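You operate a simulated robot arm through the tools that you are given. There is no shell and no other tool.

Carry out the task below with a simulated two-armed robot. There is one attempt and no reset: what you move stays moved.

## Task
Open the huller gap to 3, brush the chaff dust off the bench and put the funnel lid on.
Fine: brush back where it stood. Set down upright: brush. What is to be rubbed or washed off counts as gone when no trace of it is left.

Only the result counts: the job must be done as asked and must still hold three seconds after the hand-in. Knocking over, shifting, dropping, spilling or breaking anything else fails it. Lids that push on must go on centred and level and be pressed home; caps that screw on are set level and turned clockwise until they are tight.

## Robot
Two 7-joint arms with three-finger grippers on one trunk that stands fixed in place. Base frame: the origin is at the foot of the trunk, x ahead of it, y to its left, z up; the work surface is at about z = 80. Units: cm, degrees, N and s.
The left shoulder is at [4.2, 15.4, 100.7], the right one opposite. With the tool pointing down near the work surface each hand reaches from about 22 to 64 cm from the base axis, measured 20 degrees to its own side. Payload 2.69 kg a hand.
The TCP of each hand is the grasp point between the finger pads, 2.9 cm short of the fingertips. In the tool frame z runs along the fingers and y along their closing line. The gripper opens to 12 cm; its body begins 7.8 cm behind the TCP.
Orientation is that of the tool frame in the base frame, as a unit quaternion [x, y, z, w]. With the fingers straight down and closing along the base's y, the tool's x points along the base's -x, its y along +y and its z along -z.

## Interface
- The arms move only by the tool move_arm. It takes "left_motion", "right_motion" or both (then of equal length, played together; a hand with none holds still); each is a list that holds one entry, the list of rows, each a list of 7 numbers: the shift along the base's x, y, z in units of 500 mm (1.0 is 500 mm), then the turn, a rotation vector about the base's x, y, z in units of 90 degrees (1.0 is 90 degrees), then the gripper command, from -1 (fully open) to 1 (shut), values between in proportion. In form: [[[tx, ty, tz, rx, ry, rz, hand], ...]]. A call has 1 to 20 rows; each row is the pose to reach, as a shift and turn from the pose commanded when the call began. A call with a number of a shift or a turn outside -1 to 1 is refused whole. Rows are played at 5 a second. More than 5 cm and 8.6 degrees between two rows, or a gripper value outside its range, and nothing of the call is played. Where a pose cannot be reached the arm comes as near as it can. A force on the tool above 60 N (or 10 N above the force at the start of the call, whichever is more), or a blocked arm, ends the call early, and 0.2 s more pass. The fingers move at their own pace (about 13.62 cm/s each) and stop on an object; they squeeze with about 33 N. The grip force told is the motor's: it shows also when the fingers shut on nothing. Time passes only in rows, and 0.2 s behind the last, so rows that repeat a pose let the fingers close. It gives the time, the measured TCP pose, the force on the tool (base axes), the opening and the grip force at its end, in the units of the frame above (readings bear some noise), with the torque about the TCP (base axes, N m) and any sound that the robot's microphone picked up.
- Cameras (640 x 400 px; columns grow to the right, rows downward): "scene" is now at [15.8, -3.79, 119.64]; the picture's right is [-0.39, -0.92, 0.00], its down [-0.30, 0.13, -0.95] and it looks along [0.87, -0.37, -0.33] (base axes); focal length 239 px, centre (320, 200). "left" rides on the left gripper at [6.3, 0, -10.4] in its tool frame; the picture's right is [0.00, 1.00, 0.00], its down [-0.83, 0.00, -0.56] and it looks along [-0.56, 0.00, 0.83] (tool axes); focal length 275 px, centre (320, 200). "right" rides on the right gripper at [6.3, 0, -10.4] in its tool frame; the picture's right is [0.00, 1.00, 0.00], its down [-0.83, 0.00, -0.56] and it looks along [-0.56, 0.00, 0.83] (tool axes); focal length 275 px, centre (320, 200).
- capture(camera): a new picture of that camera. The clock stands still meanwhile.
- lift_body(by): moves the trunk up (or, below 0, down) by that many cm; the arms and the scene camera ride with it, the base frame stays. It gives what a move gives, with no picture.
- aim_head(pan, tilt): turns the head with the scene camera to pan (to the left, within 80 degrees either way) and tilt (down, from -29 to 69), counted from straight ahead of the robot (the tilt from the chest, where the trunk bows). It gives what a move gives.
- probe_pixels(camera, pixels): there is no depth. For up to 12 entries [column, row, z] of the newest picture of that camera ("zoom" is the newest enlarged one), the place [x, y] in the base frame at which the ray of that pixel passes the height z, good to about 0.2 cm, but the place of the scene camera against the robot may be out by one fixed shift of up to 1.8 cm in any direction. The clock stands still meanwhile.
- inspect(camera, box): a new picture of the part [left, top, right, bottom] of that camera's present view, enlarged. The clock stands still meanwhile.
- job_done(): hands the job in; it is judged then, once.

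Leave the grippers open and the arms clear of the work at the hand-in unless told otherwise.

The tools are called after "Call:" as a command line: name --argument value ..., lists and objects as JSON in quotes. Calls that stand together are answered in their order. move_arm: Moves the arms, as the interface text tells. Its arguments: {"type":"object","properties":{"left_motion":{"type":"array"},"right_motion":{"type":"array"}},"required":[]} The other tools are called the same way: lift_body (by) moves the trunk up or down; aim_head (pan, tilt) turns the head that bears the scene camera; capture (camera) takes a picture; probe_pixels (camera, pixels) gives the place at which the rays of pixels pass given heights; inspect (camera, box) takes an enlarged picture of a part of a camera's view; job_done () hands the job in.

At the start:

```text
time: 0.0
left_position: [28.01, -3.14, 108.3]
left_orientation: [-0.001, 1.0, 0.0, 0.001]
left_ft_force: [-0.2, 0.6, -0.4]
left_moment: [-0.03, 0.02, 0.01]
left_width: 11.99
left_grasp_force: 0.0
right_position: [35.9, -43.87, 108.34]
right_orientation: [0.0, 1.0, 0.0, 0.001]
right_ft_force: [0.7, -0.3, 0.3]
right_moment: [0.01, -0.02, -0.02]
right_width: 12.02
right_grasp_force: 0.1
trunk travel left (down, up): [-37.5, 6.3]
head pan, tilt (commanded): [-22.9, 19.0]
```

scene: 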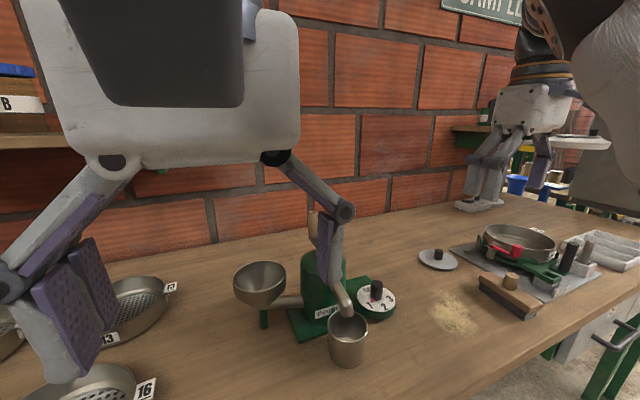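
right: 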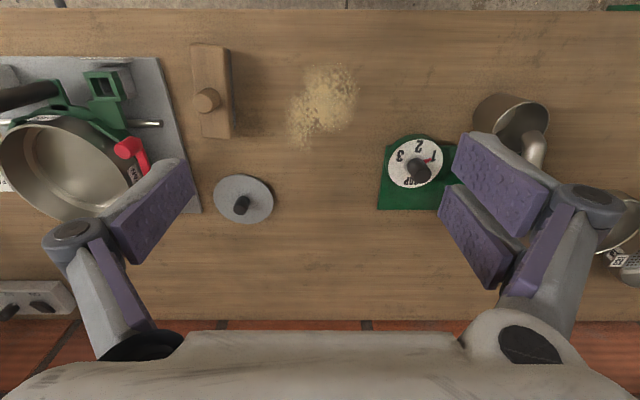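
left: 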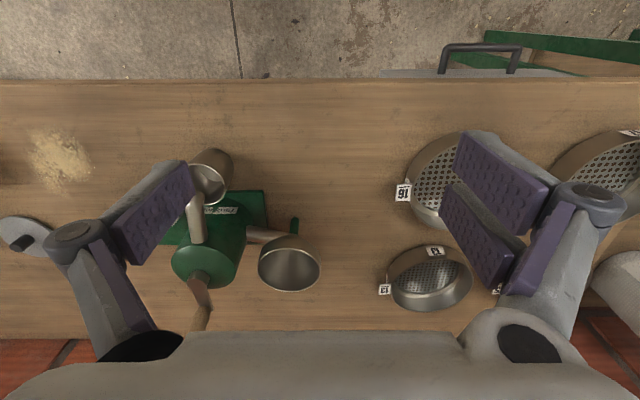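

I'll begin by looking closely at the dial, the dust, the brush and the lid from the right camera (dial around 415,160; dust around 325,100; brush around 210,90; lid around 243,198).

Call:
inspect --camera "right" --box '[360, 80, 560, 220]'

Call:
inspect --camera "right" --box '[170, 30, 390, 240]'

Call:
inspect --camera "scene" --box '[220, 190, 560, 380]'

```text
2.86 times, centred on (460, 150) of right
```

zoom: 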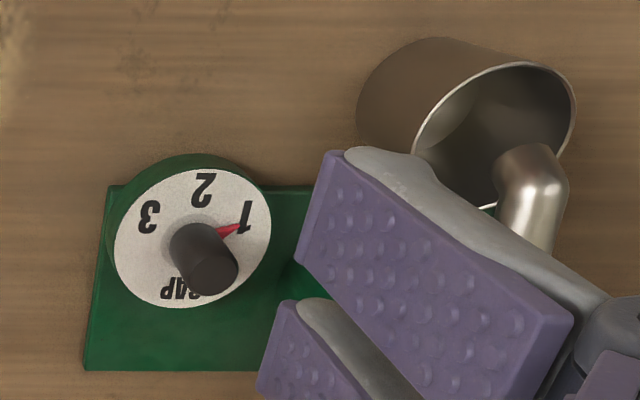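

```text
1.90 times, centred on (280, 135) of right
```

zoom: 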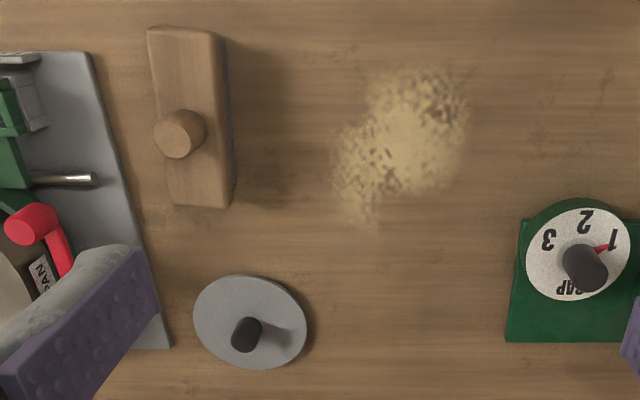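

```text
1.88 times, centred on (390, 285) of scene
```

zoom: 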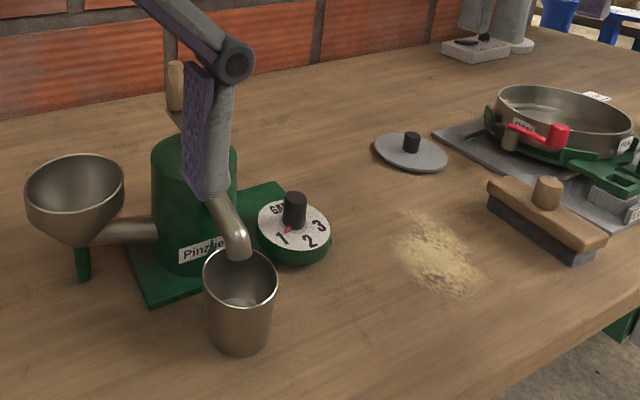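

Seen from above, the pointer is at 1, and 2 and 3 follow counterclockwise. Next I probe positions. In the right camera: brush knob (207,100), brush corners, lid centre (243,198), dial face and dust edges. In the left camera: funnel rim (289,268).

Call:
probe_pixels --camera "right" --pixels '[[207, 100, 80], [207, 100, 85], [243, 198, 80], [241, 205, 83], [416, 163, 85], [420, 170, 88], [292, 100, 80], [358, 80, 80], [325, 65, 80], [300, 148, 80], [192, 44, 83], [232, 138, 83]]'

Call:
probe_pixels --camera "left" --pixels '[[259, 268, 92], [320, 268, 92], [289, 237, 92], [289, 290, 92], [289, 268, 95], [20, 235, 80], [60, 160, 80]]'

Call:
capture --camera "scene"

```text
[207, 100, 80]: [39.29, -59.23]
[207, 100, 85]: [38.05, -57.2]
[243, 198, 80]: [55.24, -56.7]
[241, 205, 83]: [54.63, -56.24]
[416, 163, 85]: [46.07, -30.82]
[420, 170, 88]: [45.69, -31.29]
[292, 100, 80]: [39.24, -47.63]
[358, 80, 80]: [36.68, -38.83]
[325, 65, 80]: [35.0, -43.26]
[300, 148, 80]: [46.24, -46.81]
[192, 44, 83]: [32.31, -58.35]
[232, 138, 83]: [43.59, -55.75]
```

```text
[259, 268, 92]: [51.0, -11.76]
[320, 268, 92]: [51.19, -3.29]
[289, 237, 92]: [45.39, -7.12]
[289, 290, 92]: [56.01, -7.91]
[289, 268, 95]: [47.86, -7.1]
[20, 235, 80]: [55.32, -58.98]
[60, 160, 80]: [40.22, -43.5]
```

```text
taken
```

scene: 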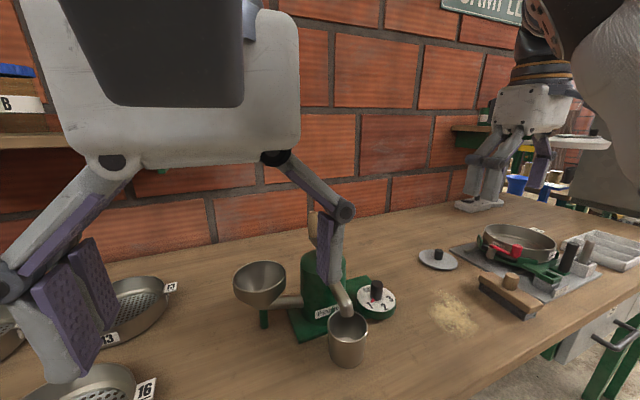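

The left hand hides the huller and would sit in the right arm's way at the funnel. It's in free space at z 108, so I move it left by 24 cm, still high and open.

Call:
move_arm --left_motion '[[[0, 0.08, 0, 0, 0, 0, -1], [0, 0.16, 0, 0, 0, 0, -1], [0, 0.24, 0, 0, 0, 0, -1], [0, 0.32, 0, 0, 0, 0, -1], [0, 0.4, 0, 0, 0, 0, -1], [0, 0.48, 0, 0, 0, 0, -1]]]'

Call:
aim_head --pan -30 --tilt 35

Call:
capture --camera "scene"

```text
time: 1.4
left_position: [28.01, 20.94, 108.57]
left_orientation: [0.0, 1.0, 0.0, 0.001]
left_ft_force: [-1.0, -0.4, -0.5]
left_moment: [-0.01, 0.01, -0.01]
left_width: 11.99
left_grasp_force: 0.0
right_position: [35.89, -43.73, 108.42]
right_orientation: [0.0, 1.0, 0.0, 0.001]
right_ft_force: [-0.1, 0.4, -0.3]
right_moment: [-0.03, 0.03, 0.02]
right_width: 11.99
right_grasp_force: 0.1
trunk travel left (down, up): [-37.5, 6.3]
head pan, tilt (commanded): [-22.9, 19.0]
```

```text
time: 2.2
left_position: [27.84, 20.71, 108.57]
left_orientation: [0.001, 1.0, 0.0, 0.0]
left_ft_force: [0.3, -0.7, 0.6]
left_moment: [-0.02, 0.0, -0.02]
left_width: 12.0
left_grasp_force: 0.0
right_position: [35.86, -43.77, 108.35]
right_orientation: [-0.001, 1.0, 0.0, 0.0]
right_ft_force: [-0.1, -0.1, 0.4]
right_moment: [-0.01, 0.01, -0.01]
right_width: 11.99
right_grasp_force: 0.1
trunk travel left (down, up): [-37.5, 6.3]
head pan, tilt (commanded): [-30.0, 35.0]
```

```text
taken
```

scene: 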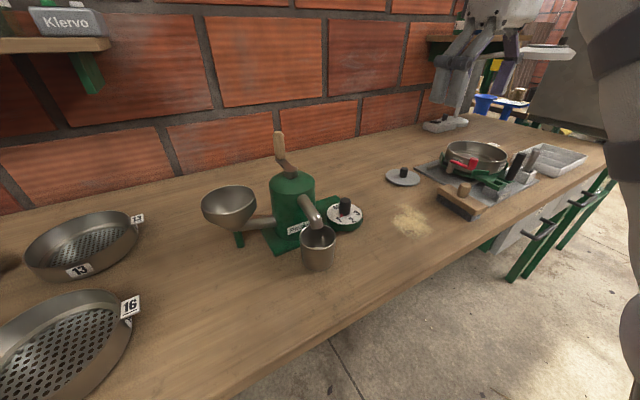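

The view is clear now. I zoom in on the huller with its funnel and dial, and on the lid and brush area.

Call:
inspect --camera "scene" --box '[190, 120, 380, 290]'

Call:
inspect --camera "scene" --box '[370, 120, 600, 260]'

Call:
capture --camera "left"

```text
2.35 times, centred on (285, 205) of scene
```

zoom: 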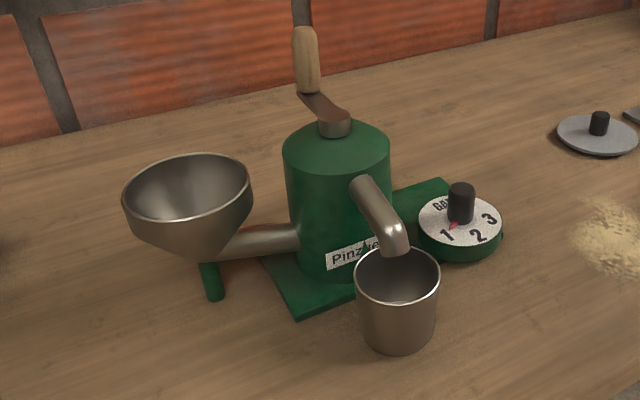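

```text
2.78 times, centred on (485, 190) of scene
```

zoom: 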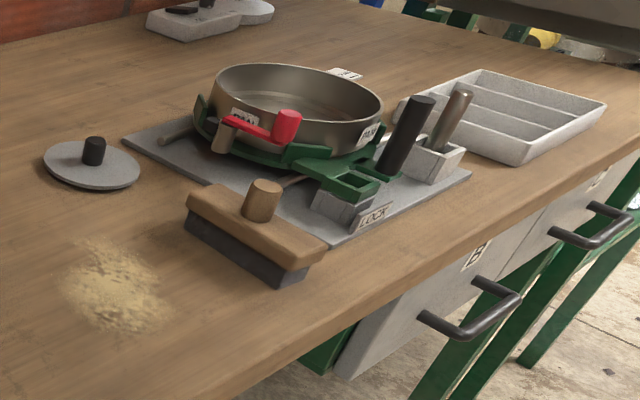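

```text
taken
```

left: 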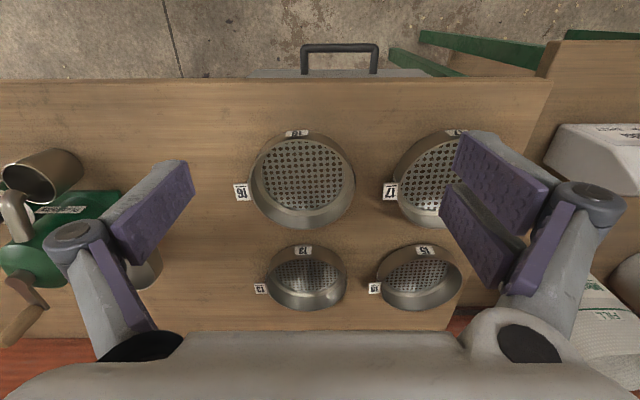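

I need heights and clearances around the huller before I move near it. I probe the crank handle, body and funnel in the scene view, and the same points in the left picture.

Call:
probe_pixels --camera "scene" --pixels '[[280, 135, 105], [280, 135, 100], [292, 180, 95], [292, 180, 92], [229, 200, 90], [203, 205, 90], [256, 200, 90], [345, 203, 88], [345, 215, 84], [404, 172, 82], [464, 190, 86], [318, 236, 88]]'

Call:
probe_pixels --camera "left" --pixels '[[5, 343, 105], [5, 343, 100], [38, 290, 98], [38, 290, 95], [20, 250, 92], [40, 175, 88]]'

```text
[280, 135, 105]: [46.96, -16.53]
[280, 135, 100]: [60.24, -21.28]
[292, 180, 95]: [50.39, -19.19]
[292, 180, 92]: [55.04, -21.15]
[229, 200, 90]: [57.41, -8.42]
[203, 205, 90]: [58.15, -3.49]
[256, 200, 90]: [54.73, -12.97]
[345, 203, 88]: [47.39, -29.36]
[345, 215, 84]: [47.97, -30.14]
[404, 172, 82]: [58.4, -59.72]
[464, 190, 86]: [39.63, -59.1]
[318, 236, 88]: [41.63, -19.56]
```

```text
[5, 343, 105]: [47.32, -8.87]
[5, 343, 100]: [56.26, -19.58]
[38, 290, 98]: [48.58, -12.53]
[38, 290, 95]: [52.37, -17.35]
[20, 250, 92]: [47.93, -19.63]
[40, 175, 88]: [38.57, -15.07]
```

The crank handle tops out near z 100 at about (57,-20). I move the right hand to about (40,-31,106), which is clear of it, to look straight at the dial.

Call:
move_arm --right_motion '[[[0.02, 0.064, -0.012, 0, 0, 0, -1], [0.04, 0.128, -0.024, 0, 0, 0, -1], [0.06, 0.192, -0.036, 0, 0, 0, -1], [0.082, 0.256, -0.048, 0, 0, 0, -1], [0.082, 0.256, -0.048, 0, 0, 0, -1]]]'

Call:
capture --camera "right"

Call:
inspect --camera "right" --box '[240, 80, 400, 180]'

```text
time: 3.4
left_position: [28.12, 20.78, 108.52]
left_orientation: [0.001, 1.0, 0.0, 0.0]
left_ft_force: [-0.3, -0.1, -0.8]
left_moment: [0.02, -0.02, 0.01]
left_width: 11.97
left_grasp_force: 0.1
right_position: [39.99, -31.0, 105.73]
right_orientation: [0.0, 1.0, 0.0, 0.001]
right_ft_force: [0.7, 0.3, -0.8]
right_moment: [0.02, -0.01, 0.03]
right_width: 11.99
right_grasp_force: 0.0
trunk travel left (down, up): [-37.5, 6.3]
head pan, tilt (commanded): [-30.0, 35.0]
```

```text
taken
```

right: 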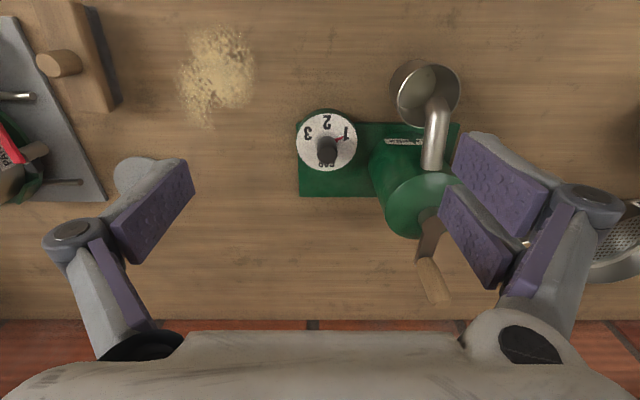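

```text
4.00 times, centred on (320, 130) of right
```

zoom: 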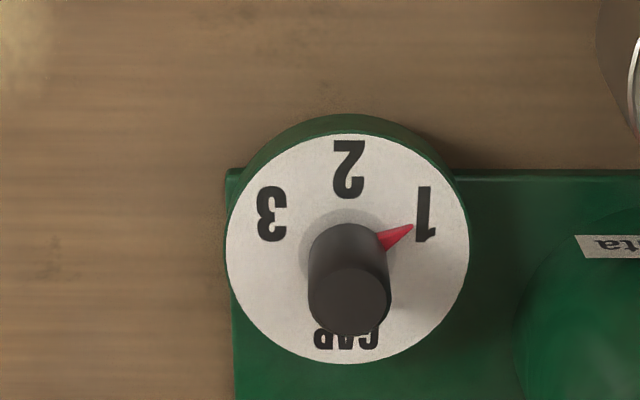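

From two views I place the dial centre at about (47.2,-30.15), with the face at z≈83 and the knob top at z≈86.8 (knob about 2.3 cm wide). 1, 2 and 3 lie at about 116°, 180° and 243° in the base, so the knob must turn about +128° counterclockwise. I bring the hand above the knob, turned -60° and partly closed to about 5.5 cm, still high, then check.

Call:
move_arm --right_motion '[[[0.018, 0.002, -0.0144, 0, 0, -0.0833, 0.083], [0.036, 0.004, -0.0288, 0, 0, -0.1667, 0.083], [0.054, 0.006, -0.0432, 0, 0, -0.25, 0.083], [0.072, 0.008, -0.0576, 0, 0, -0.3333, 0.083], [0.09, 0.0105, -0.072, 0, 0, -0.4167, 0.083], [0.108, 0.013, -0.0864, 0, 0, -0.5, 0.083], [0.126, 0.015, -0.1008, 0, 0, -0.5833, 0.083], [0.144, 0.017, -0.115, 0, 0, -0.6667, 0.083], [0.144, 0.017, -0.115, 0, 0, -0.6667, 0.083]]]'

Call:
capture --camera "right"

Call:
capture --camera "scene"

```text
time: 5.4
left_position: [28.01, 20.69, 108.53]
left_orientation: [0.0, 1.0, 0.0, 0.001]
left_ft_force: [-0.3, -0.8, 0.3]
left_moment: [0.0, 0.0, 0.03]
left_width: 11.98
left_grasp_force: 0.0
right_position: [47.27, -30.01, 100.24]
right_orientation: [0.501, 0.865, 0.0, 0.0]
right_ft_force: [0.4, -0.2, 0.3]
right_moment: [0.0, 0.0, 0.02]
right_width: 5.53
right_grasp_force: 0.0
trunk travel left (down, up): [-37.5, 6.3]
head pan, tilt (commanded): [-30.0, 35.0]
```

```text
taken
```

right: 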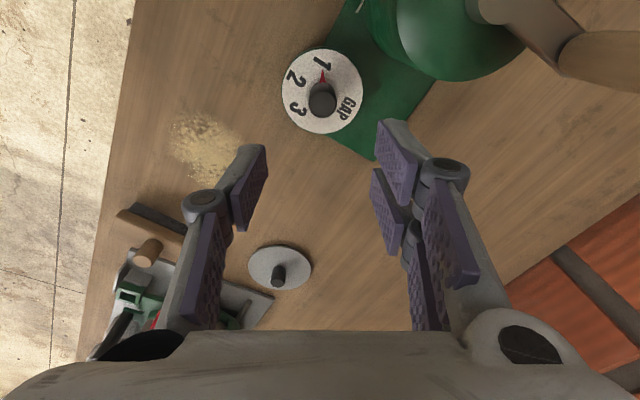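

```text
taken
```

scene: 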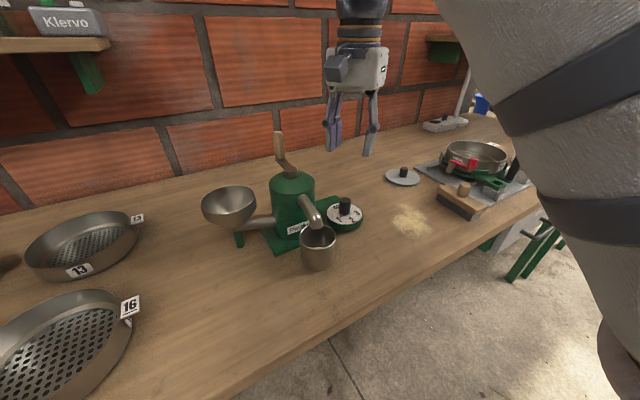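

The hand is above the knob, which appears in the right camera at about (323,100). I zoom in to refine its position.

Call:
inspect --camera "right" --box '[260, 35, 388, 115]'

Call:
probe_pixels --camera "right" --pixels '[[321.5, 90, 83], [324, 96, 86.8], [320, 103, 85]]'

```text
5.00 times, centred on (324, 75) of right
```

zoom: 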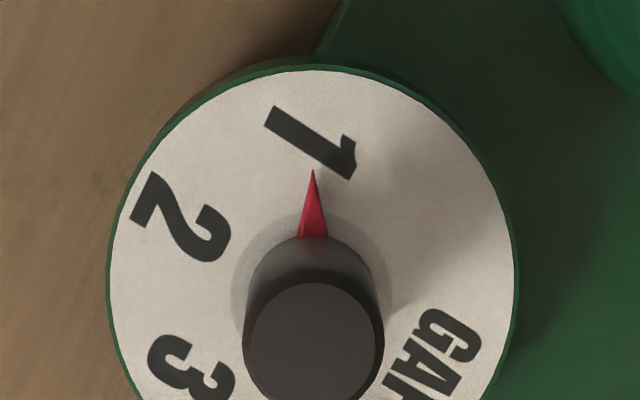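

```text
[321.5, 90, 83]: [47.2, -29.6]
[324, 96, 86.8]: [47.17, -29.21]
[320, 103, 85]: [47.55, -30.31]
```

My estimates of the knob axis agree to within 0.2–0.3 cm, around (47.4,-29.95). I lower to TCP z≈91.5, fingertips still above the knob, and look again to centre precisely.

Call:
move_arm --right_motion '[[[0.001, 0.001, -0.05, 0, 0, 0, 0.083], [0.0025, 0.001, -0.11, 0, 0, 0, 0.083], [0.0025, 0.001, -0.172, 0, 0, 0, 0.083], [0.0025, 0.001, -0.172, 0, 0, 0, 0.083]]]'

Call:
capture --camera "right"

Call:
inspect --camera "right" --box '[240, 80, 400, 180]'

Call:
inspect --camera "scene" --box '[250, 60, 420, 260]'

```text
time: 6.4
left_position: [27.95, 20.72, 108.64]
left_orientation: [0.001, 1.0, 0.0, 0.001]
left_ft_force: [-0.4, -0.2, 0.3]
left_moment: [0.02, 0.01, -0.01]
left_width: 12.02
left_grasp_force: 0.2
right_position: [47.12, -30.08, 91.72]
right_orientation: [0.501, 0.866, -0.001, 0.0]
right_ft_force: [0.0, -0.2, 0.0]
right_moment: [-0.05, -0.03, 0.03]
right_width: 5.49
right_grasp_force: 0.1
trunk travel left (down, up): [-37.5, 6.3]
head pan, tilt (commanded): [-30.0, 35.0]
```

```text
taken
```

right: 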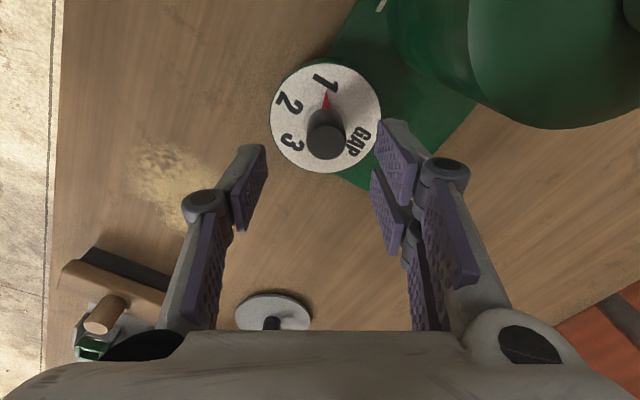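

```text
4.00 times, centred on (320, 130) of right
```

zoom: 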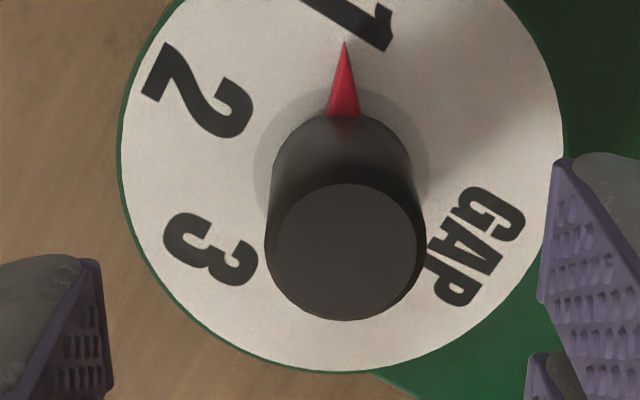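

```text
2.00 times, centred on (335, 160) of scene
```

zoom: 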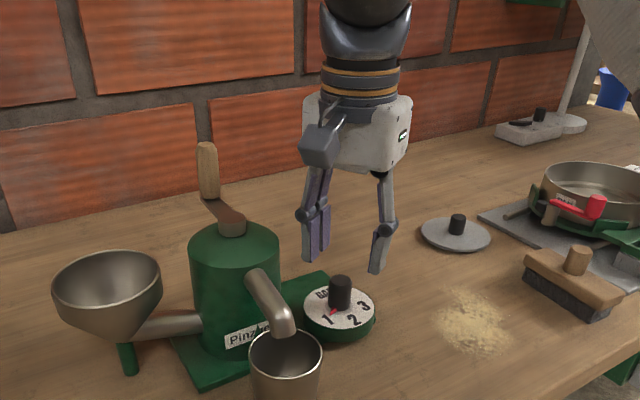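

The knob top is at about (326.4,142.8) in the right camera, so it sits about 0.38 cm toward the tool's +y. I shift by about (+0.35,+0.12) cm, then lower to TCP z≈88 and check again.

Call:
move_arm --right_motion '[[[0.007, 0.0024, 0, 0, 0, 0, 0.083], [0.007, 0.0024, -0.036, 0, 0, 0, 0.083], [0.007, 0.0024, -0.072, 0, 0, 0, 0.083], [0.007, 0.0024, -0.072, 0, 0, 0, 0.083]]]'

Call:
inspect --camera "right" --box '[220, 90, 420, 215]'

Call:
inspect --camera "scene" --box '[280, 100, 420, 260]'

```text
time: 7.4
left_position: [28.0, 20.86, 108.62]
left_orientation: [-0.001, 1.0, 0.001, 0.0]
left_ft_force: [-0.5, -0.3, 0.1]
left_moment: [0.02, 0.0, -0.01]
left_width: 11.99
left_grasp_force: 0.0
right_position: [47.56, -30.03, 87.82]
right_orientation: [0.5, 0.866, -0.001, 0.001]
right_ft_force: [0.3, 0.5, 0.6]
right_moment: [0.0, -0.02, 0.0]
right_width: 5.49
right_grasp_force: 0.0
trunk travel left (down, up): [-37.5, 6.3]
head pan, tilt (commanded): [-30.0, 35.0]
```

```text
3.20 times, centred on (320, 152) of right
```

zoom: 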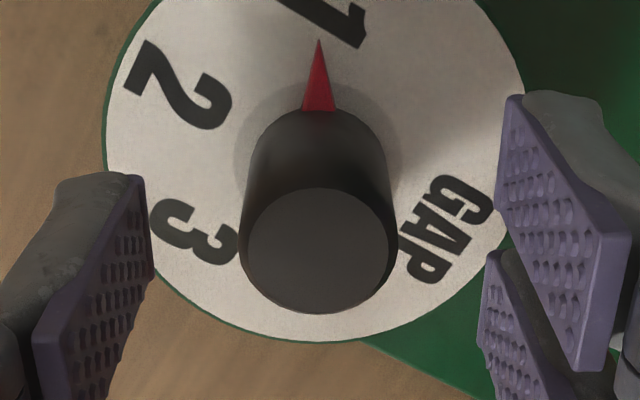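

```text
2.50 times, centred on (350, 180) of scene
```

zoom: 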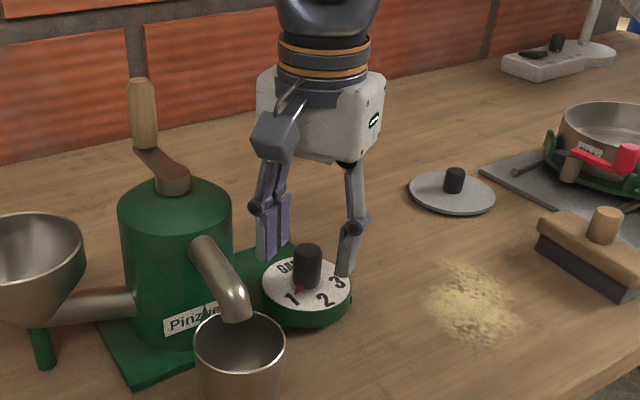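

The knob is now centred between the fingers (top at about u 319.5 in the right camera). I lower about 0.6 cm and narrow the opening to 3 cm, then check before gripping.

Call:
move_arm --right_motion '[[[0, 0, -0.012, 0, 0, 0, 0.083], [0, 0, -0.012, 0, 0, 0, 0.3], [0, 0, -0.012, 0, 0, 0, 0.5], [0, 0, -0.012, 0, 0, 0, 0.5]]]'

Call:
inspect --camera "right" --box '[220, 90, 420, 215]'

```text
time: 8.4
left_position: [27.95, 20.84, 108.57]
left_orientation: [0.0, 1.0, 0.0, -0.001]
left_ft_force: [0.2, -0.2, -0.1]
left_moment: [0.01, -0.03, -0.04]
left_width: 12.01
left_grasp_force: 0.1
right_position: [47.55, -29.99, 87.24]
right_orientation: [0.5, 0.866, -0.001, 0.0]
right_ft_force: [-0.3, 0.1, 0.6]
right_moment: [-0.01, -0.03, 0.0]
right_width: 2.99
right_grasp_force: 0.1
trunk travel left (down, up): [-37.5, 6.3]
head pan, tilt (commanded): [-30.0, 35.0]
```

```text
3.20 times, centred on (320, 152) of right
```

zoom: 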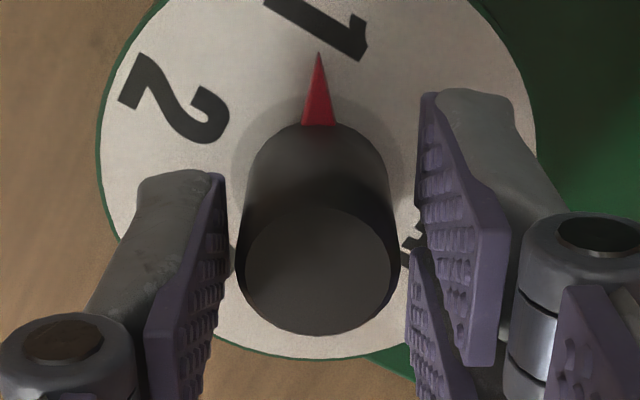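

The knob sits centred between the pads. I close the gripper on it.

Call:
move_arm --right_motion '[[[0, 0, 0, 0, 0, 0, 0.7], [0, 0, 0, 0, 0, 0, 1], [0, 0, 0, 0, 0, 0, 1], [0, 0, 0, 0, 0, 0, 1]]]'

Call:
inspect --camera "right" --box '[220, 90, 420, 215]'

```text
time: 9.4
left_position: [28.0, 20.71, 108.62]
left_orientation: [0.001, 1.0, 0.0, 0.001]
left_ft_force: [0.2, -1.0, 0.5]
left_moment: [-0.04, -0.02, -0.01]
left_width: 11.99
left_grasp_force: 0.1
right_position: [47.55, -30.09, 87.37]
right_orientation: [0.5, 0.866, 0.0, 0.001]
right_ft_force: [-5.2, -2.7, -1.6]
right_moment: [-0.07, 0.23, -0.02]
right_width: 2.36
right_grasp_force: 45.9
trunk travel left (down, up): [-37.5, 6.3]
head pan, tilt (commanded): [-30.0, 35.0]
```

```text
3.20 times, centred on (320, 152) of right
```

zoom: 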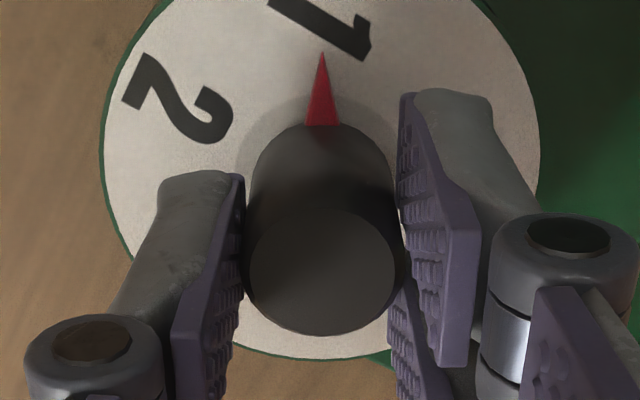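

Gripped at 2.36 cm with only a small side force. I turn counterclockwise in small steps, 64° first, listening for clicks and watching the torque.

Call:
move_arm --right_motion '[[[-0.0005, 0, 0, 0, 0, 0.0711, 1], [-0.0005, 0, 0, 0, 0, 0.1422, 1], [-0.0005, 0, 0, 0, 0, 0.2133, 1], [-0.0005, 0, 0, 0, 0, 0.2844, 1], [-0.0005, 0, 0, 0, 0, 0.3556, 1], [-0.0005, 0, 0, 0, 0, 0.4267, 1], [-0.0005, 0, 0, 0, 0, 0.4978, 1], [-0.0005, 0, 0, 0, 0, 0.5689, 1], [-0.0005, 0, 0, 0, 0, 0.64, 1], [-0.0005, 0, 0, 0, 0, 0.7111, 1], [-0.0005, 0, 0, 0, 0, 0.7111, 1]]]'

Call:
inspect --camera "right" --box '[220, 60, 420, 200]'

Call:
inspect --camera "scene" --box '[280, 100, 420, 260]'

```text
time: 11.8
left_position: [27.85, 20.74, 108.62]
left_orientation: [0.0, 1.0, 0.0, 0.0]
left_ft_force: [0.8, -0.1, 0.5]
left_moment: [0.03, 0.01, 0.02]
left_width: 12.0
left_grasp_force: 0.1
right_position: [47.62, -29.99, 87.3]
right_orientation: [-0.037, 0.999, 0.001, -0.001]
right_ft_force: [-18.5, -1.7, -7.4]
right_moment: [-0.18, 1.19, 0.01]
right_width: 2.36
right_grasp_force: 44.8
trunk travel left (down, up): [-37.5, 6.3]
head pan, tilt (commanded): [-30.0, 35.0]
```

```text
2.86 times, centred on (320, 130) of right
```

zoom: 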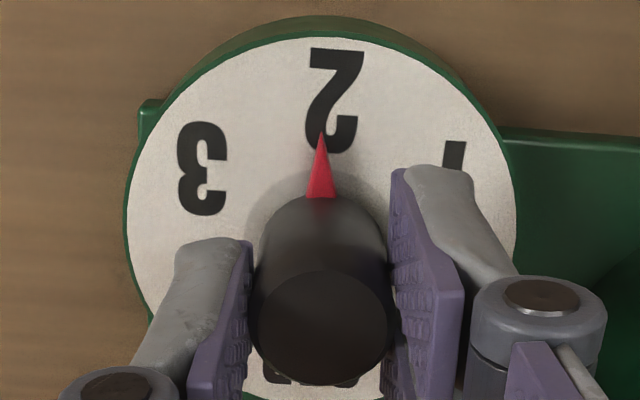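

```text
2.50 times, centred on (350, 180) of scene
```

zoom: 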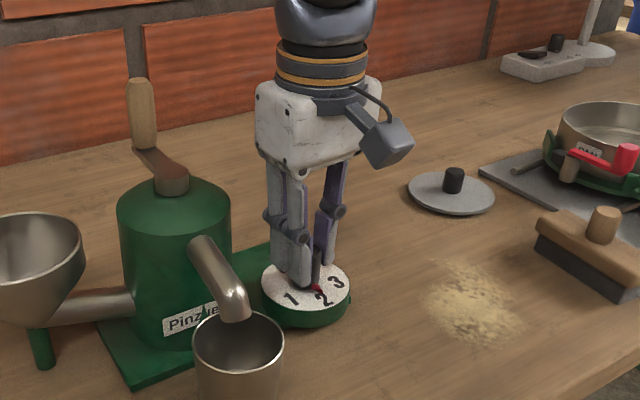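

The pointer has followed to about 2. The side force has grown to -18 N along x, so the hand is slightly too far in +x. I ease it back 0.2 cm in x to relieve that before going on.

Call:
move_arm --right_motion '[[[-0.002, 0, 0, 0, 0, 0, 1], [-0.004, 0, 0, 0, 0, 0, 1], [-0.004, 0, 0, 0, 0, 0, 1]]]'

```text
time: 12.6
left_position: [28.05, 20.69, 108.43]
left_orientation: [0.0, 1.0, 0.0, 0.0]
left_ft_force: [0.4, -1.7, 0.4]
left_moment: [-0.01, 0.0, 0.01]
left_width: 12.0
left_grasp_force: 0.0
right_position: [47.58, -30.1, 87.29]
right_orientation: [-0.035, 0.999, 0.0, 0.002]
right_ft_force: [-7.3, -2.2, -8.1]
right_moment: [-0.24, 0.8, 0.01]
right_width: 2.38
right_grasp_force: 44.9
trunk travel left (down, up): [-37.5, 6.3]
head pan, tilt (commanded): [-30.0, 35.0]
```

The stiffness is about 56 N/cm, so I know how far to correct. I turn another 32° and shift slightly (-0.23,-0.18,-0.1 cm) to follow the knob axis.

Call:
move_arm --right_motion '[[[-0.0026, -0.0008, -0.002, 0, 0, 0, 1], [-0.0031, -0.0015, -0.002, 0, 0, 0.0889, 1], [-0.0036, -0.0022, -0.002, 0, 0, 0.1778, 1], [-0.0041, -0.0028, -0.002, 0, 0, 0.2667, 1], [-0.0046, -0.0035, -0.002, 0, 0, 0.3556, 1], [-0.0046, -0.0035, -0.002, 0, 0, 0.3556, 1]]]'

Call:
inspect --camera "right" --box '[220, 60, 420, 200]'

```text
time: 14.0
left_position: [28.17, 20.89, 108.55]
left_orientation: [0.0, 1.0, -0.002, -0.001]
left_ft_force: [0.6, 0.4, 0.1]
left_moment: [-0.01, -0.01, -0.03]
left_width: 11.98
left_grasp_force: 0.1
right_position: [47.55, -29.98, 87.35]
right_orientation: [-0.31, 0.951, 0.0, 0.003]
right_ft_force: [20.1, 8.0, 2.6]
right_moment: [0.64, -1.1, -0.02]
right_width: 2.37
right_grasp_force: 44.4
trunk travel left (down, up): [-37.5, 6.3]
head pan, tilt (commanded): [-30.0, 35.0]
```

```text
2.86 times, centred on (320, 130) of right
```

zoom: 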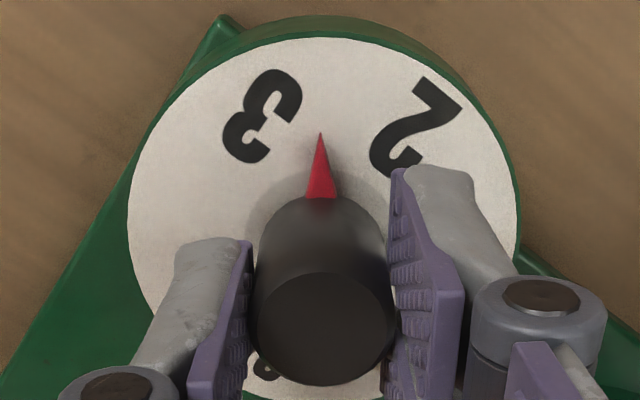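

The side force flipped to (+20,+8) N, so I overcompensated. I shift back by about (+0.3,+0.12) cm and read the force again.

Call:
move_arm --right_motion '[[[0.003, 0.0012, 0.0005, 0, 0, 0, 1], [0.006, 0.0024, 0.001, 0, 0, 0, 1], [0.006, 0.0024, 0.001, 0, 0, 0, 1]]]'

```text
time: 14.8
left_position: [28.07, 20.89, 108.54]
left_orientation: [0.0, 1.0, -0.001, 0.0]
left_ft_force: [0.4, 1.1, 0.5]
left_moment: [0.01, 0.01, -0.01]
left_width: 12.02
left_grasp_force: 0.0
right_position: [47.47, -30.02, 87.38]
right_orientation: [-0.309, 0.951, 0.001, 0.0]
right_ft_force: [6.1, 8.6, 6.2]
right_moment: [0.67, -0.74, -0.02]
right_width: 2.36
right_grasp_force: 44.7
trunk travel left (down, up): [-37.5, 6.3]
head pan, tilt (commanded): [-30.0, 35.0]
```

I've turned 96° so far. The pointer started at 120° and the glyph geometry gives 120/180/240°, so 24° remains. I relieve the remaining side force and turn 24° more.

Call:
move_arm --right_motion '[[[0.002, 0.0026, 0.0015, 0, 0, 0, 1], [0.002, 0.0028, 0.0015, 0, 0, 0.0889, 1], [0.002, 0.003, 0.0015, 0, 0, 0.1778, 1], [0.002, 0.0032, 0.0015, 0, 0, 0.2667, 1], [0.002, 0.0032, 0.0015, 0, 0, 0.2667, 1]]]'

Call:
inspect --camera "right" --box '[220, 60, 420, 200]'

```text
time: 16.0
left_position: [28.03, 20.73, 108.47]
left_orientation: [0.0, 1.0, 0.0, 0.0]
left_ft_force: [0.2, 0.7, 0.5]
left_moment: [-0.01, 0.01, 0.01]
left_width: 12.01
left_grasp_force: 0.0
right_position: [47.56, -29.98, 87.31]
right_orientation: [-0.5, 0.866, 0.001, -0.001]
right_ft_force: [-6.3, -2.0, -5.2]
right_moment: [-0.43, 0.23, -0.52]
right_width: 2.37
right_grasp_force: 44.8
trunk travel left (down, up): [-37.5, 6.3]
head pan, tilt (commanded): [-30.0, 35.0]
```

```text
2.86 times, centred on (320, 130) of right
```

zoom: 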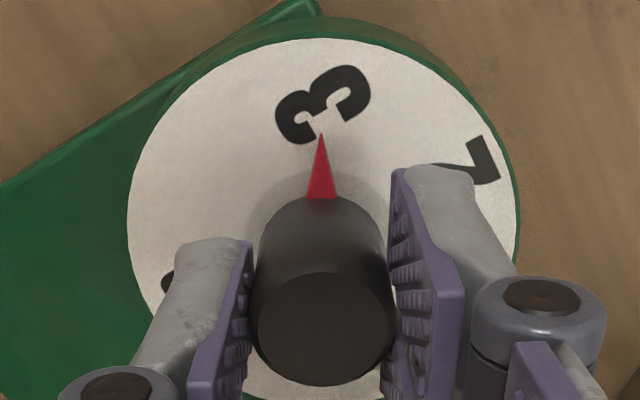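

The pointer now points at the 3, and a resisting torque of -0.52 Nm suggests the end stop. I open the fingers to 5.5 cm and check that the pointer stays.

Call:
move_arm --right_motion '[[[0, 0, 0, 0, 0, 0, 0.5], [0, 0, 0, 0, 0, 0, 0.083], [0, 0, 0, 0, 0, 0, 0.083]]]'

Call:
inspect --camera "right" --box '[220, 60, 420, 200]'

```text
time: 16.8
left_position: [28.03, 20.66, 108.38]
left_orientation: [0.001, 1.0, 0.0, 0.0]
left_ft_force: [0.1, -0.1, 1.5]
left_moment: [0.0, 0.0, 0.01]
left_width: 12.01
left_grasp_force: 0.1
right_position: [47.74, -29.98, 87.39]
right_orientation: [-0.5, 0.866, 0.0, 0.002]
right_ft_force: [0.2, 0.3, -0.1]
right_moment: [0.0, -0.02, -0.03]
right_width: 5.5
right_grasp_force: 0.2
trunk travel left (down, up): [-37.5, 6.3]
head pan, tilt (commanded): [-30.0, 35.0]
```

```text
2.86 times, centred on (320, 130) of right
```

zoom: 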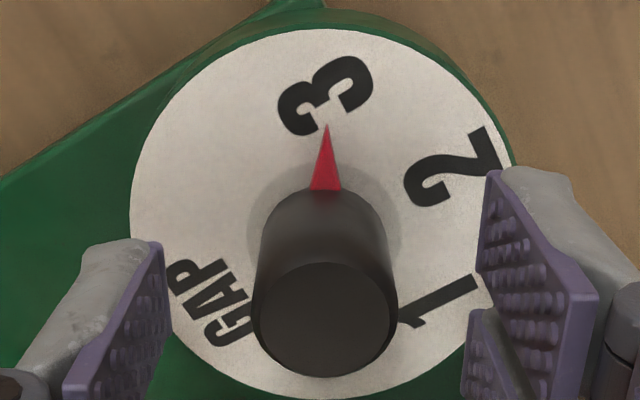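

The pointer holds at 3. I rise straight up, then turn back to yaw 0 and move toward the brush for a closer look, to about (36,-52,104).

Call:
move_arm --right_motion '[[[0, 0, 0.07, 0, 0, 0, 0.083], [0, 0, 0.15, 0, 0, 0, 0.083], [0, 0, 0.23, 0, 0, -0.07, 0.083], [-0.02, -0.03, 0.3, 0, 0, -0.15, -0.2], [-0.05, -0.09, 0.33, 0, 0, -0.24, -0.4], [-0.08, -0.15, 0.33, 0, 0, -0.33, -0.6], [-0.11, -0.21, 0.33, 0, 0, -0.42, -0.8], [-0.14, -0.27, 0.33, 0, 0, -0.51, -1], [-0.17, -0.33, 0.33, 0, 0, -0.59, -1], [-0.2, -0.38, 0.33, 0, 0, -0.6667, -1], [-0.234, -0.44, 0.33, 0, 0, -0.6667, -1], [-0.234, -0.44, 0.33, 0, 0, -0.6667, -1]]]'

Call:
capture --camera "right"

Call:
capture --camera "scene"

```text
time: 19.4
left_position: [27.83, 20.7, 108.57]
left_orientation: [0.0, 1.0, 0.0, 0.0]
left_ft_force: [0.2, -0.4, 0.9]
left_moment: [-0.01, 0.03, 0.04]
left_width: 12.0
left_grasp_force: 0.2
right_position: [37.76, -52.29, 103.17]
right_orientation: [0.0, 1.0, 0.0, 0.001]
right_ft_force: [-0.2, -0.1, -0.4]
right_moment: [-0.02, 0.02, 0.01]
right_width: 11.98
right_grasp_force: 0.0
right hand out of reach, approached as far as the arm can: row 10, 11, 12
trunk travel left (down, up): [-37.5, 6.3]
head pan, tilt (commanded): [-30.0, 35.0]
```

```text
taken
```

right: 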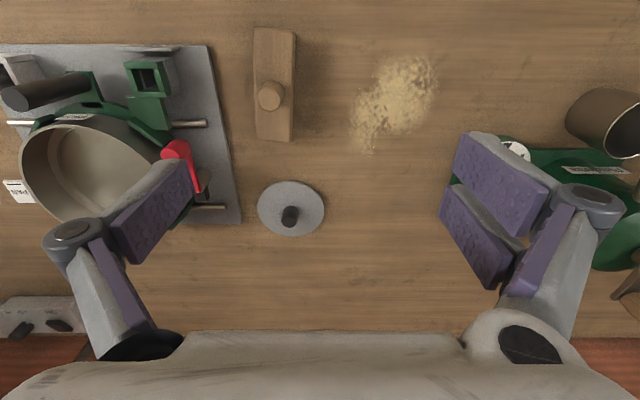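

```text
taken
```

scene: 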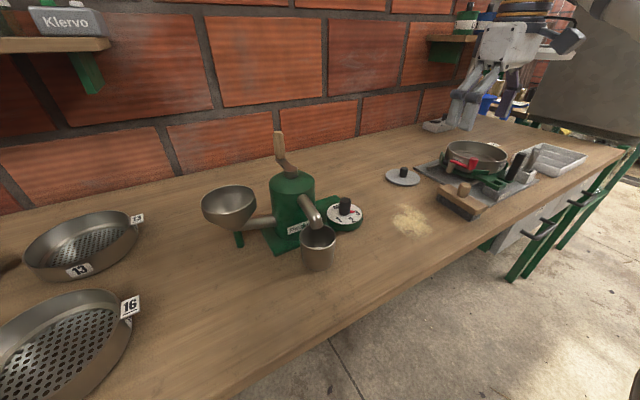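

The dial still reads 3. Row 10 onward was out of reach at that height. The reach limit fits a wrist about 24 cm above the TCP and an arm of about 56.6 cm. Raising the trunk will extend the reach low over the bench. I raise it 6 cm, then lower the hand over the brush.

Call:
lift_body --by 6

Call:
inspect --camera "right" --box '[210, 10, 450, 160]'

```text
time: 20.4
left_position: [27.95, 20.88, 114.25]
left_orientation: [-0.001, 1.0, 0.0, 0.0]
left_ft_force: [-0.1, -0.7, -0.3]
left_moment: [-0.05, 0.05, -0.01]
left_width: 12.02
left_grasp_force: 0.1
right_position: [37.95, -52.23, 109.04]
right_orientation: [0.0, 1.0, 0.0, 0.0]
right_ft_force: [0.2, 0.7, 0.6]
right_moment: [-0.01, 0.03, 0.03]
right_width: 12.02
right_grasp_force: 0.0
trunk travel left (down, up): [-43.5, 0.3]
head pan, tilt (commanded): [-30.0, 35.0]
```

```text
2.67 times, centred on (330, 85) of right
```

zoom: 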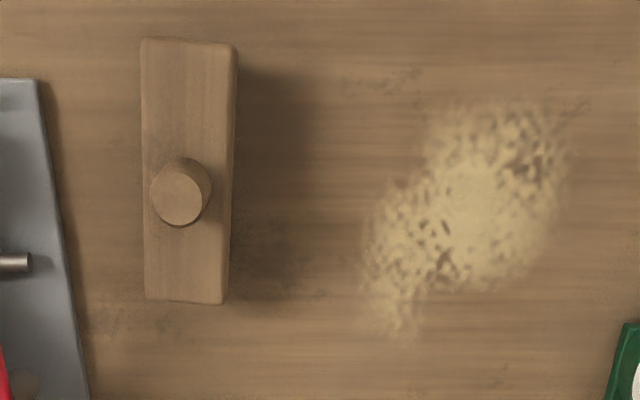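

I now place the brush centre and knob at about (38.0,-57.0), with the knob top near z 85.7, the board about 10.5×3.8 cm and its long axis about -5.5° from x. The dust spans x 35–46.7, y -48.6 to -38.75. I lower 10 cm to see where the commanded pose really is after the out-of-reach rows.

Call:
move_arm --right_motion '[[[0, 0, -0.08, 0, 0, 0, -1], [0, 0, -0.16, 0, 0, 0, -0.5], [0, 0, -0.2, 0, 0, 0, 0], [0, 0, -0.2, 0, 0, 0, 0]]]'

Call:
capture --camera "right"

```text
time: 21.4
left_position: [27.87, 20.81, 114.41]
left_orientation: [0.0, 1.0, 0.001, 0.001]
left_ft_force: [0.4, 0.0, 0.0]
left_moment: [0.0, 0.02, 0.03]
left_width: 12.01
left_grasp_force: 0.1
right_position: [37.73, -52.06, 99.09]
right_orientation: [0.001, 1.0, 0.0, 0.001]
right_ft_force: [-0.7, -0.6, -0.3]
right_moment: [0.0, -0.01, 0.01]
right_width: 6.0
right_grasp_force: 0.1
trunk travel left (down, up): [-43.5, 0.3]
head pan, tilt (commanded): [-30.0, 35.0]
```

```text
taken
```

right: 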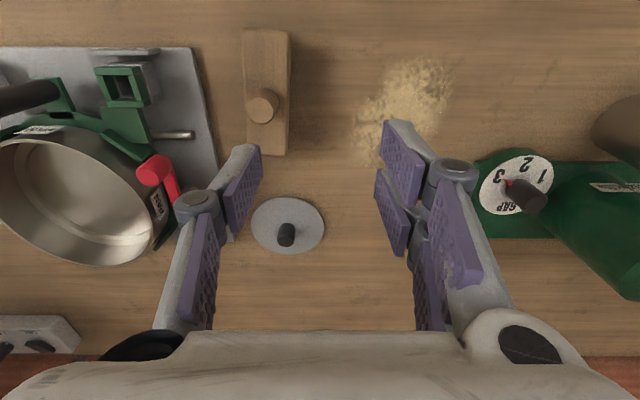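

The commanded pose equals the reached one. I now go above the brush knob at (38.0,-57.05,92), with a yaw of -5.5° to line the fingers square to the brush, opening 6 cm.

Call:
move_arm --right_motion '[[[0.002, -0.05, -0.04, 0, 0, -0.03, 0], [0.004, -0.098, -0.09, 0, 0, -0.061, 0], [0.004, -0.098, -0.142, 0, 0, -0.061, 0], [0.004, -0.098, -0.142, 0, 0, -0.061, 0]]]'

Call:
capture --camera "right"

Call:
inspect --camera "right" --box '[240, 60, 400, 180]'

```text
time: 22.4
left_position: [27.88, 20.89, 114.31]
left_orientation: [0.0, 1.0, 0.0, 0.001]
left_ft_force: [0.0, 0.0, -0.3]
left_moment: [-0.01, -0.01, 0.0]
left_width: 12.02
left_grasp_force: 0.0
right_position: [37.86, -57.08, 91.93]
right_orientation: [0.049, 0.999, 0.0, 0.001]
right_ft_force: [-0.3, -0.1, -0.2]
right_moment: [0.02, -0.02, -0.03]
right_width: 5.99
right_grasp_force: 0.0
trunk travel left (down, up): [-43.5, 0.3]
head pan, tilt (commanded): [-30.0, 35.0]
```

```text
taken
```

right: 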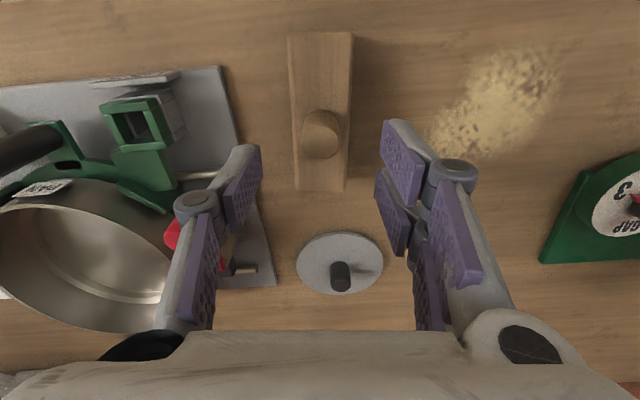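

```text
3.33 times, centred on (320, 120) of right
```

zoom: 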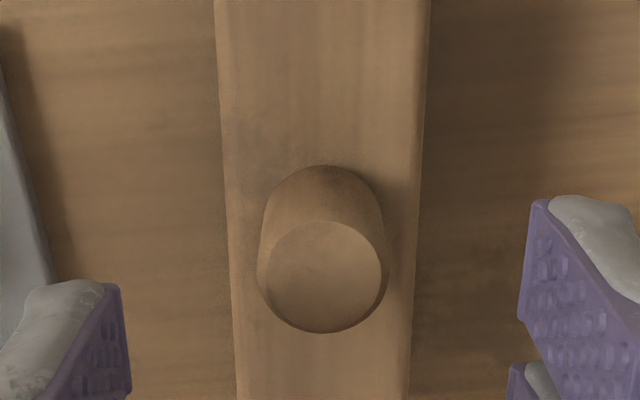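

The brush is aligned with the tool and centred across (knob at u≈321). I lower to TCP z≈88.4 with the fingers still straddling, and check the fore-aft centring.

Call:
move_arm --right_motion '[[[0.004, 0, -0.035, 0, 0, 0, 0], [0.004, 0, -0.07, 0, 0, 0, 0], [0.004, 0, -0.07, 0, 0, 0, 0]]]'

Call:
inspect --camera "right" --box '[220, 90, 420, 215]'

Call:
inspect --camera "scene" --box '[380, 80, 560, 240]'

```text
time: 23.2
left_position: [28.02, 20.8, 114.38]
left_orientation: [0.0, 1.0, 0.0, 0.001]
left_ft_force: [-0.3, 0.3, 1.3]
left_moment: [-0.03, -0.02, -0.01]
left_width: 11.99
left_grasp_force: 0.1
right_position: [38.15, -57.04, 88.35]
right_orientation: [0.047, 0.999, 0.0, 0.001]
right_ft_force: [0.1, 0.7, -0.3]
right_moment: [-0.02, -0.02, -0.01]
right_width: 6.01
right_grasp_force: 0.0
trunk travel left (down, up): [-43.5, 0.3]
head pan, tilt (commanded): [-30.0, 35.0]
```

```text
3.20 times, centred on (320, 152) of right
```

zoom: 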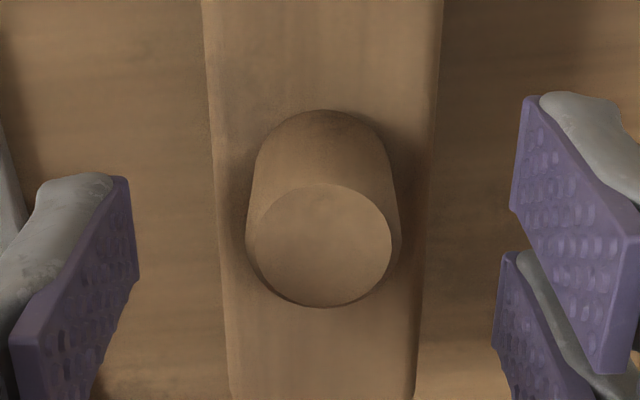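

```text
2.50 times, centred on (470, 160) of scene
```

zoom: 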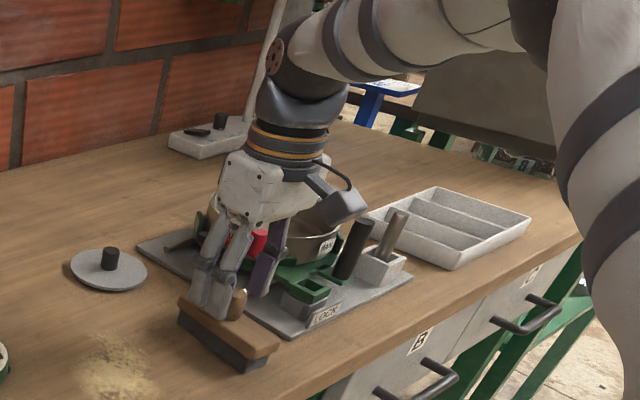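

The knob is centred across, and about 0.15 cm more in +x is needed. I lower to TCP z≈86.8, which leaves the fingertips about 0.4–1 cm above the board, and narrow to 3.4 cm. Then I check the force and the view.

Call:
move_arm --right_motion '[[[0.003, 0, -0.015, 0, 0, 0, 0], [0.003, 0, -0.032, 0, 0, 0, 0.2], [0.003, 0, -0.032, 0, 0, 0, 0.43], [0.003, 0, -0.032, 0, 0, 0, 0.43]]]'

Call:
inspect --camera "right" --box '[220, 90, 420, 215]'

Call:
inspect --camera "scene" --box '[430, 140, 520, 230]'

```text
time: 24.2
left_position: [27.83, 20.79, 114.42]
left_orientation: [0.0, 1.0, 0.0, 0.001]
left_ft_force: [-0.2, 0.3, 0.4]
left_moment: [0.0, -0.03, -0.01]
left_width: 11.98
left_grasp_force: 0.1
right_position: [38.41, -57.0, 86.81]
right_orientation: [0.048, 0.999, 0.0, 0.001]
right_ft_force: [0.5, -0.3, 0.8]
right_moment: [0.0, 0.01, -0.03]
right_width: 3.43
right_grasp_force: 0.0
trunk travel left (down, up): [-43.5, 0.3]
head pan, tilt (commanded): [-30.0, 35.0]
```

```text
3.20 times, centred on (320, 152) of right
```

zoom: 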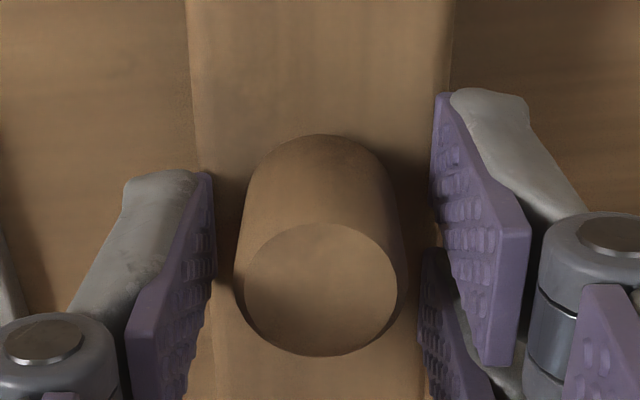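

```text
4.44 times, centred on (475, 185) of scene
```

zoom: 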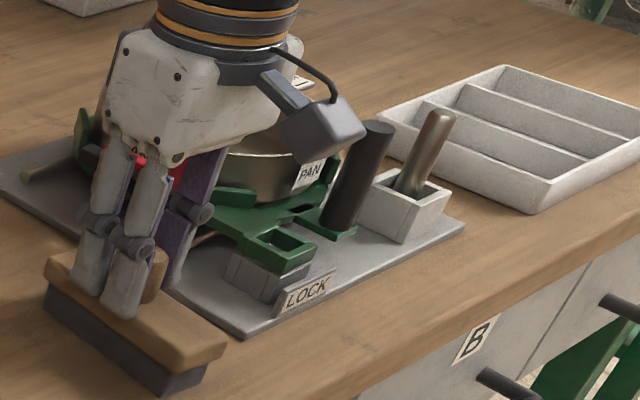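

Everything is clear and centred. I close on the brush knob.

Call:
move_arm --right_motion '[[[0, 0, 0, 0, 0, 0, 0.6], [0, 0, 0, 0, 0, 0, 1], [0, 0, 0, 0, 0, 0, 1], [0, 0, 0, 0, 0, 0, 1]]]'

Call:
inspect --camera "right" --box '[220, 90, 420, 215]'

```text
time: 25.2
left_position: [27.92, 20.83, 114.31]
left_orientation: [-0.001, 1.0, 0.0, 0.0]
left_ft_force: [0.2, -0.6, 0.4]
left_moment: [0.03, 0.04, 0.01]
left_width: 12.02
left_grasp_force: 0.0
right_position: [38.39, -57.03, 86.88]
right_orientation: [0.047, 0.999, 0.0, 0.001]
right_ft_force: [-0.3, -0.4, 0.0]
right_moment: [0.06, 0.05, 0.02]
right_width: 2.29
right_grasp_force: 32.7
trunk travel left (down, up): [-43.5, 0.3]
head pan, tilt (commanded): [-30.0, 35.0]
```

```text
3.20 times, centred on (320, 152) of right
```

zoom: 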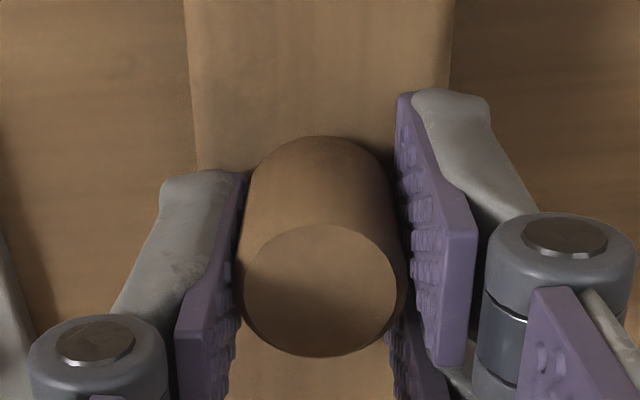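

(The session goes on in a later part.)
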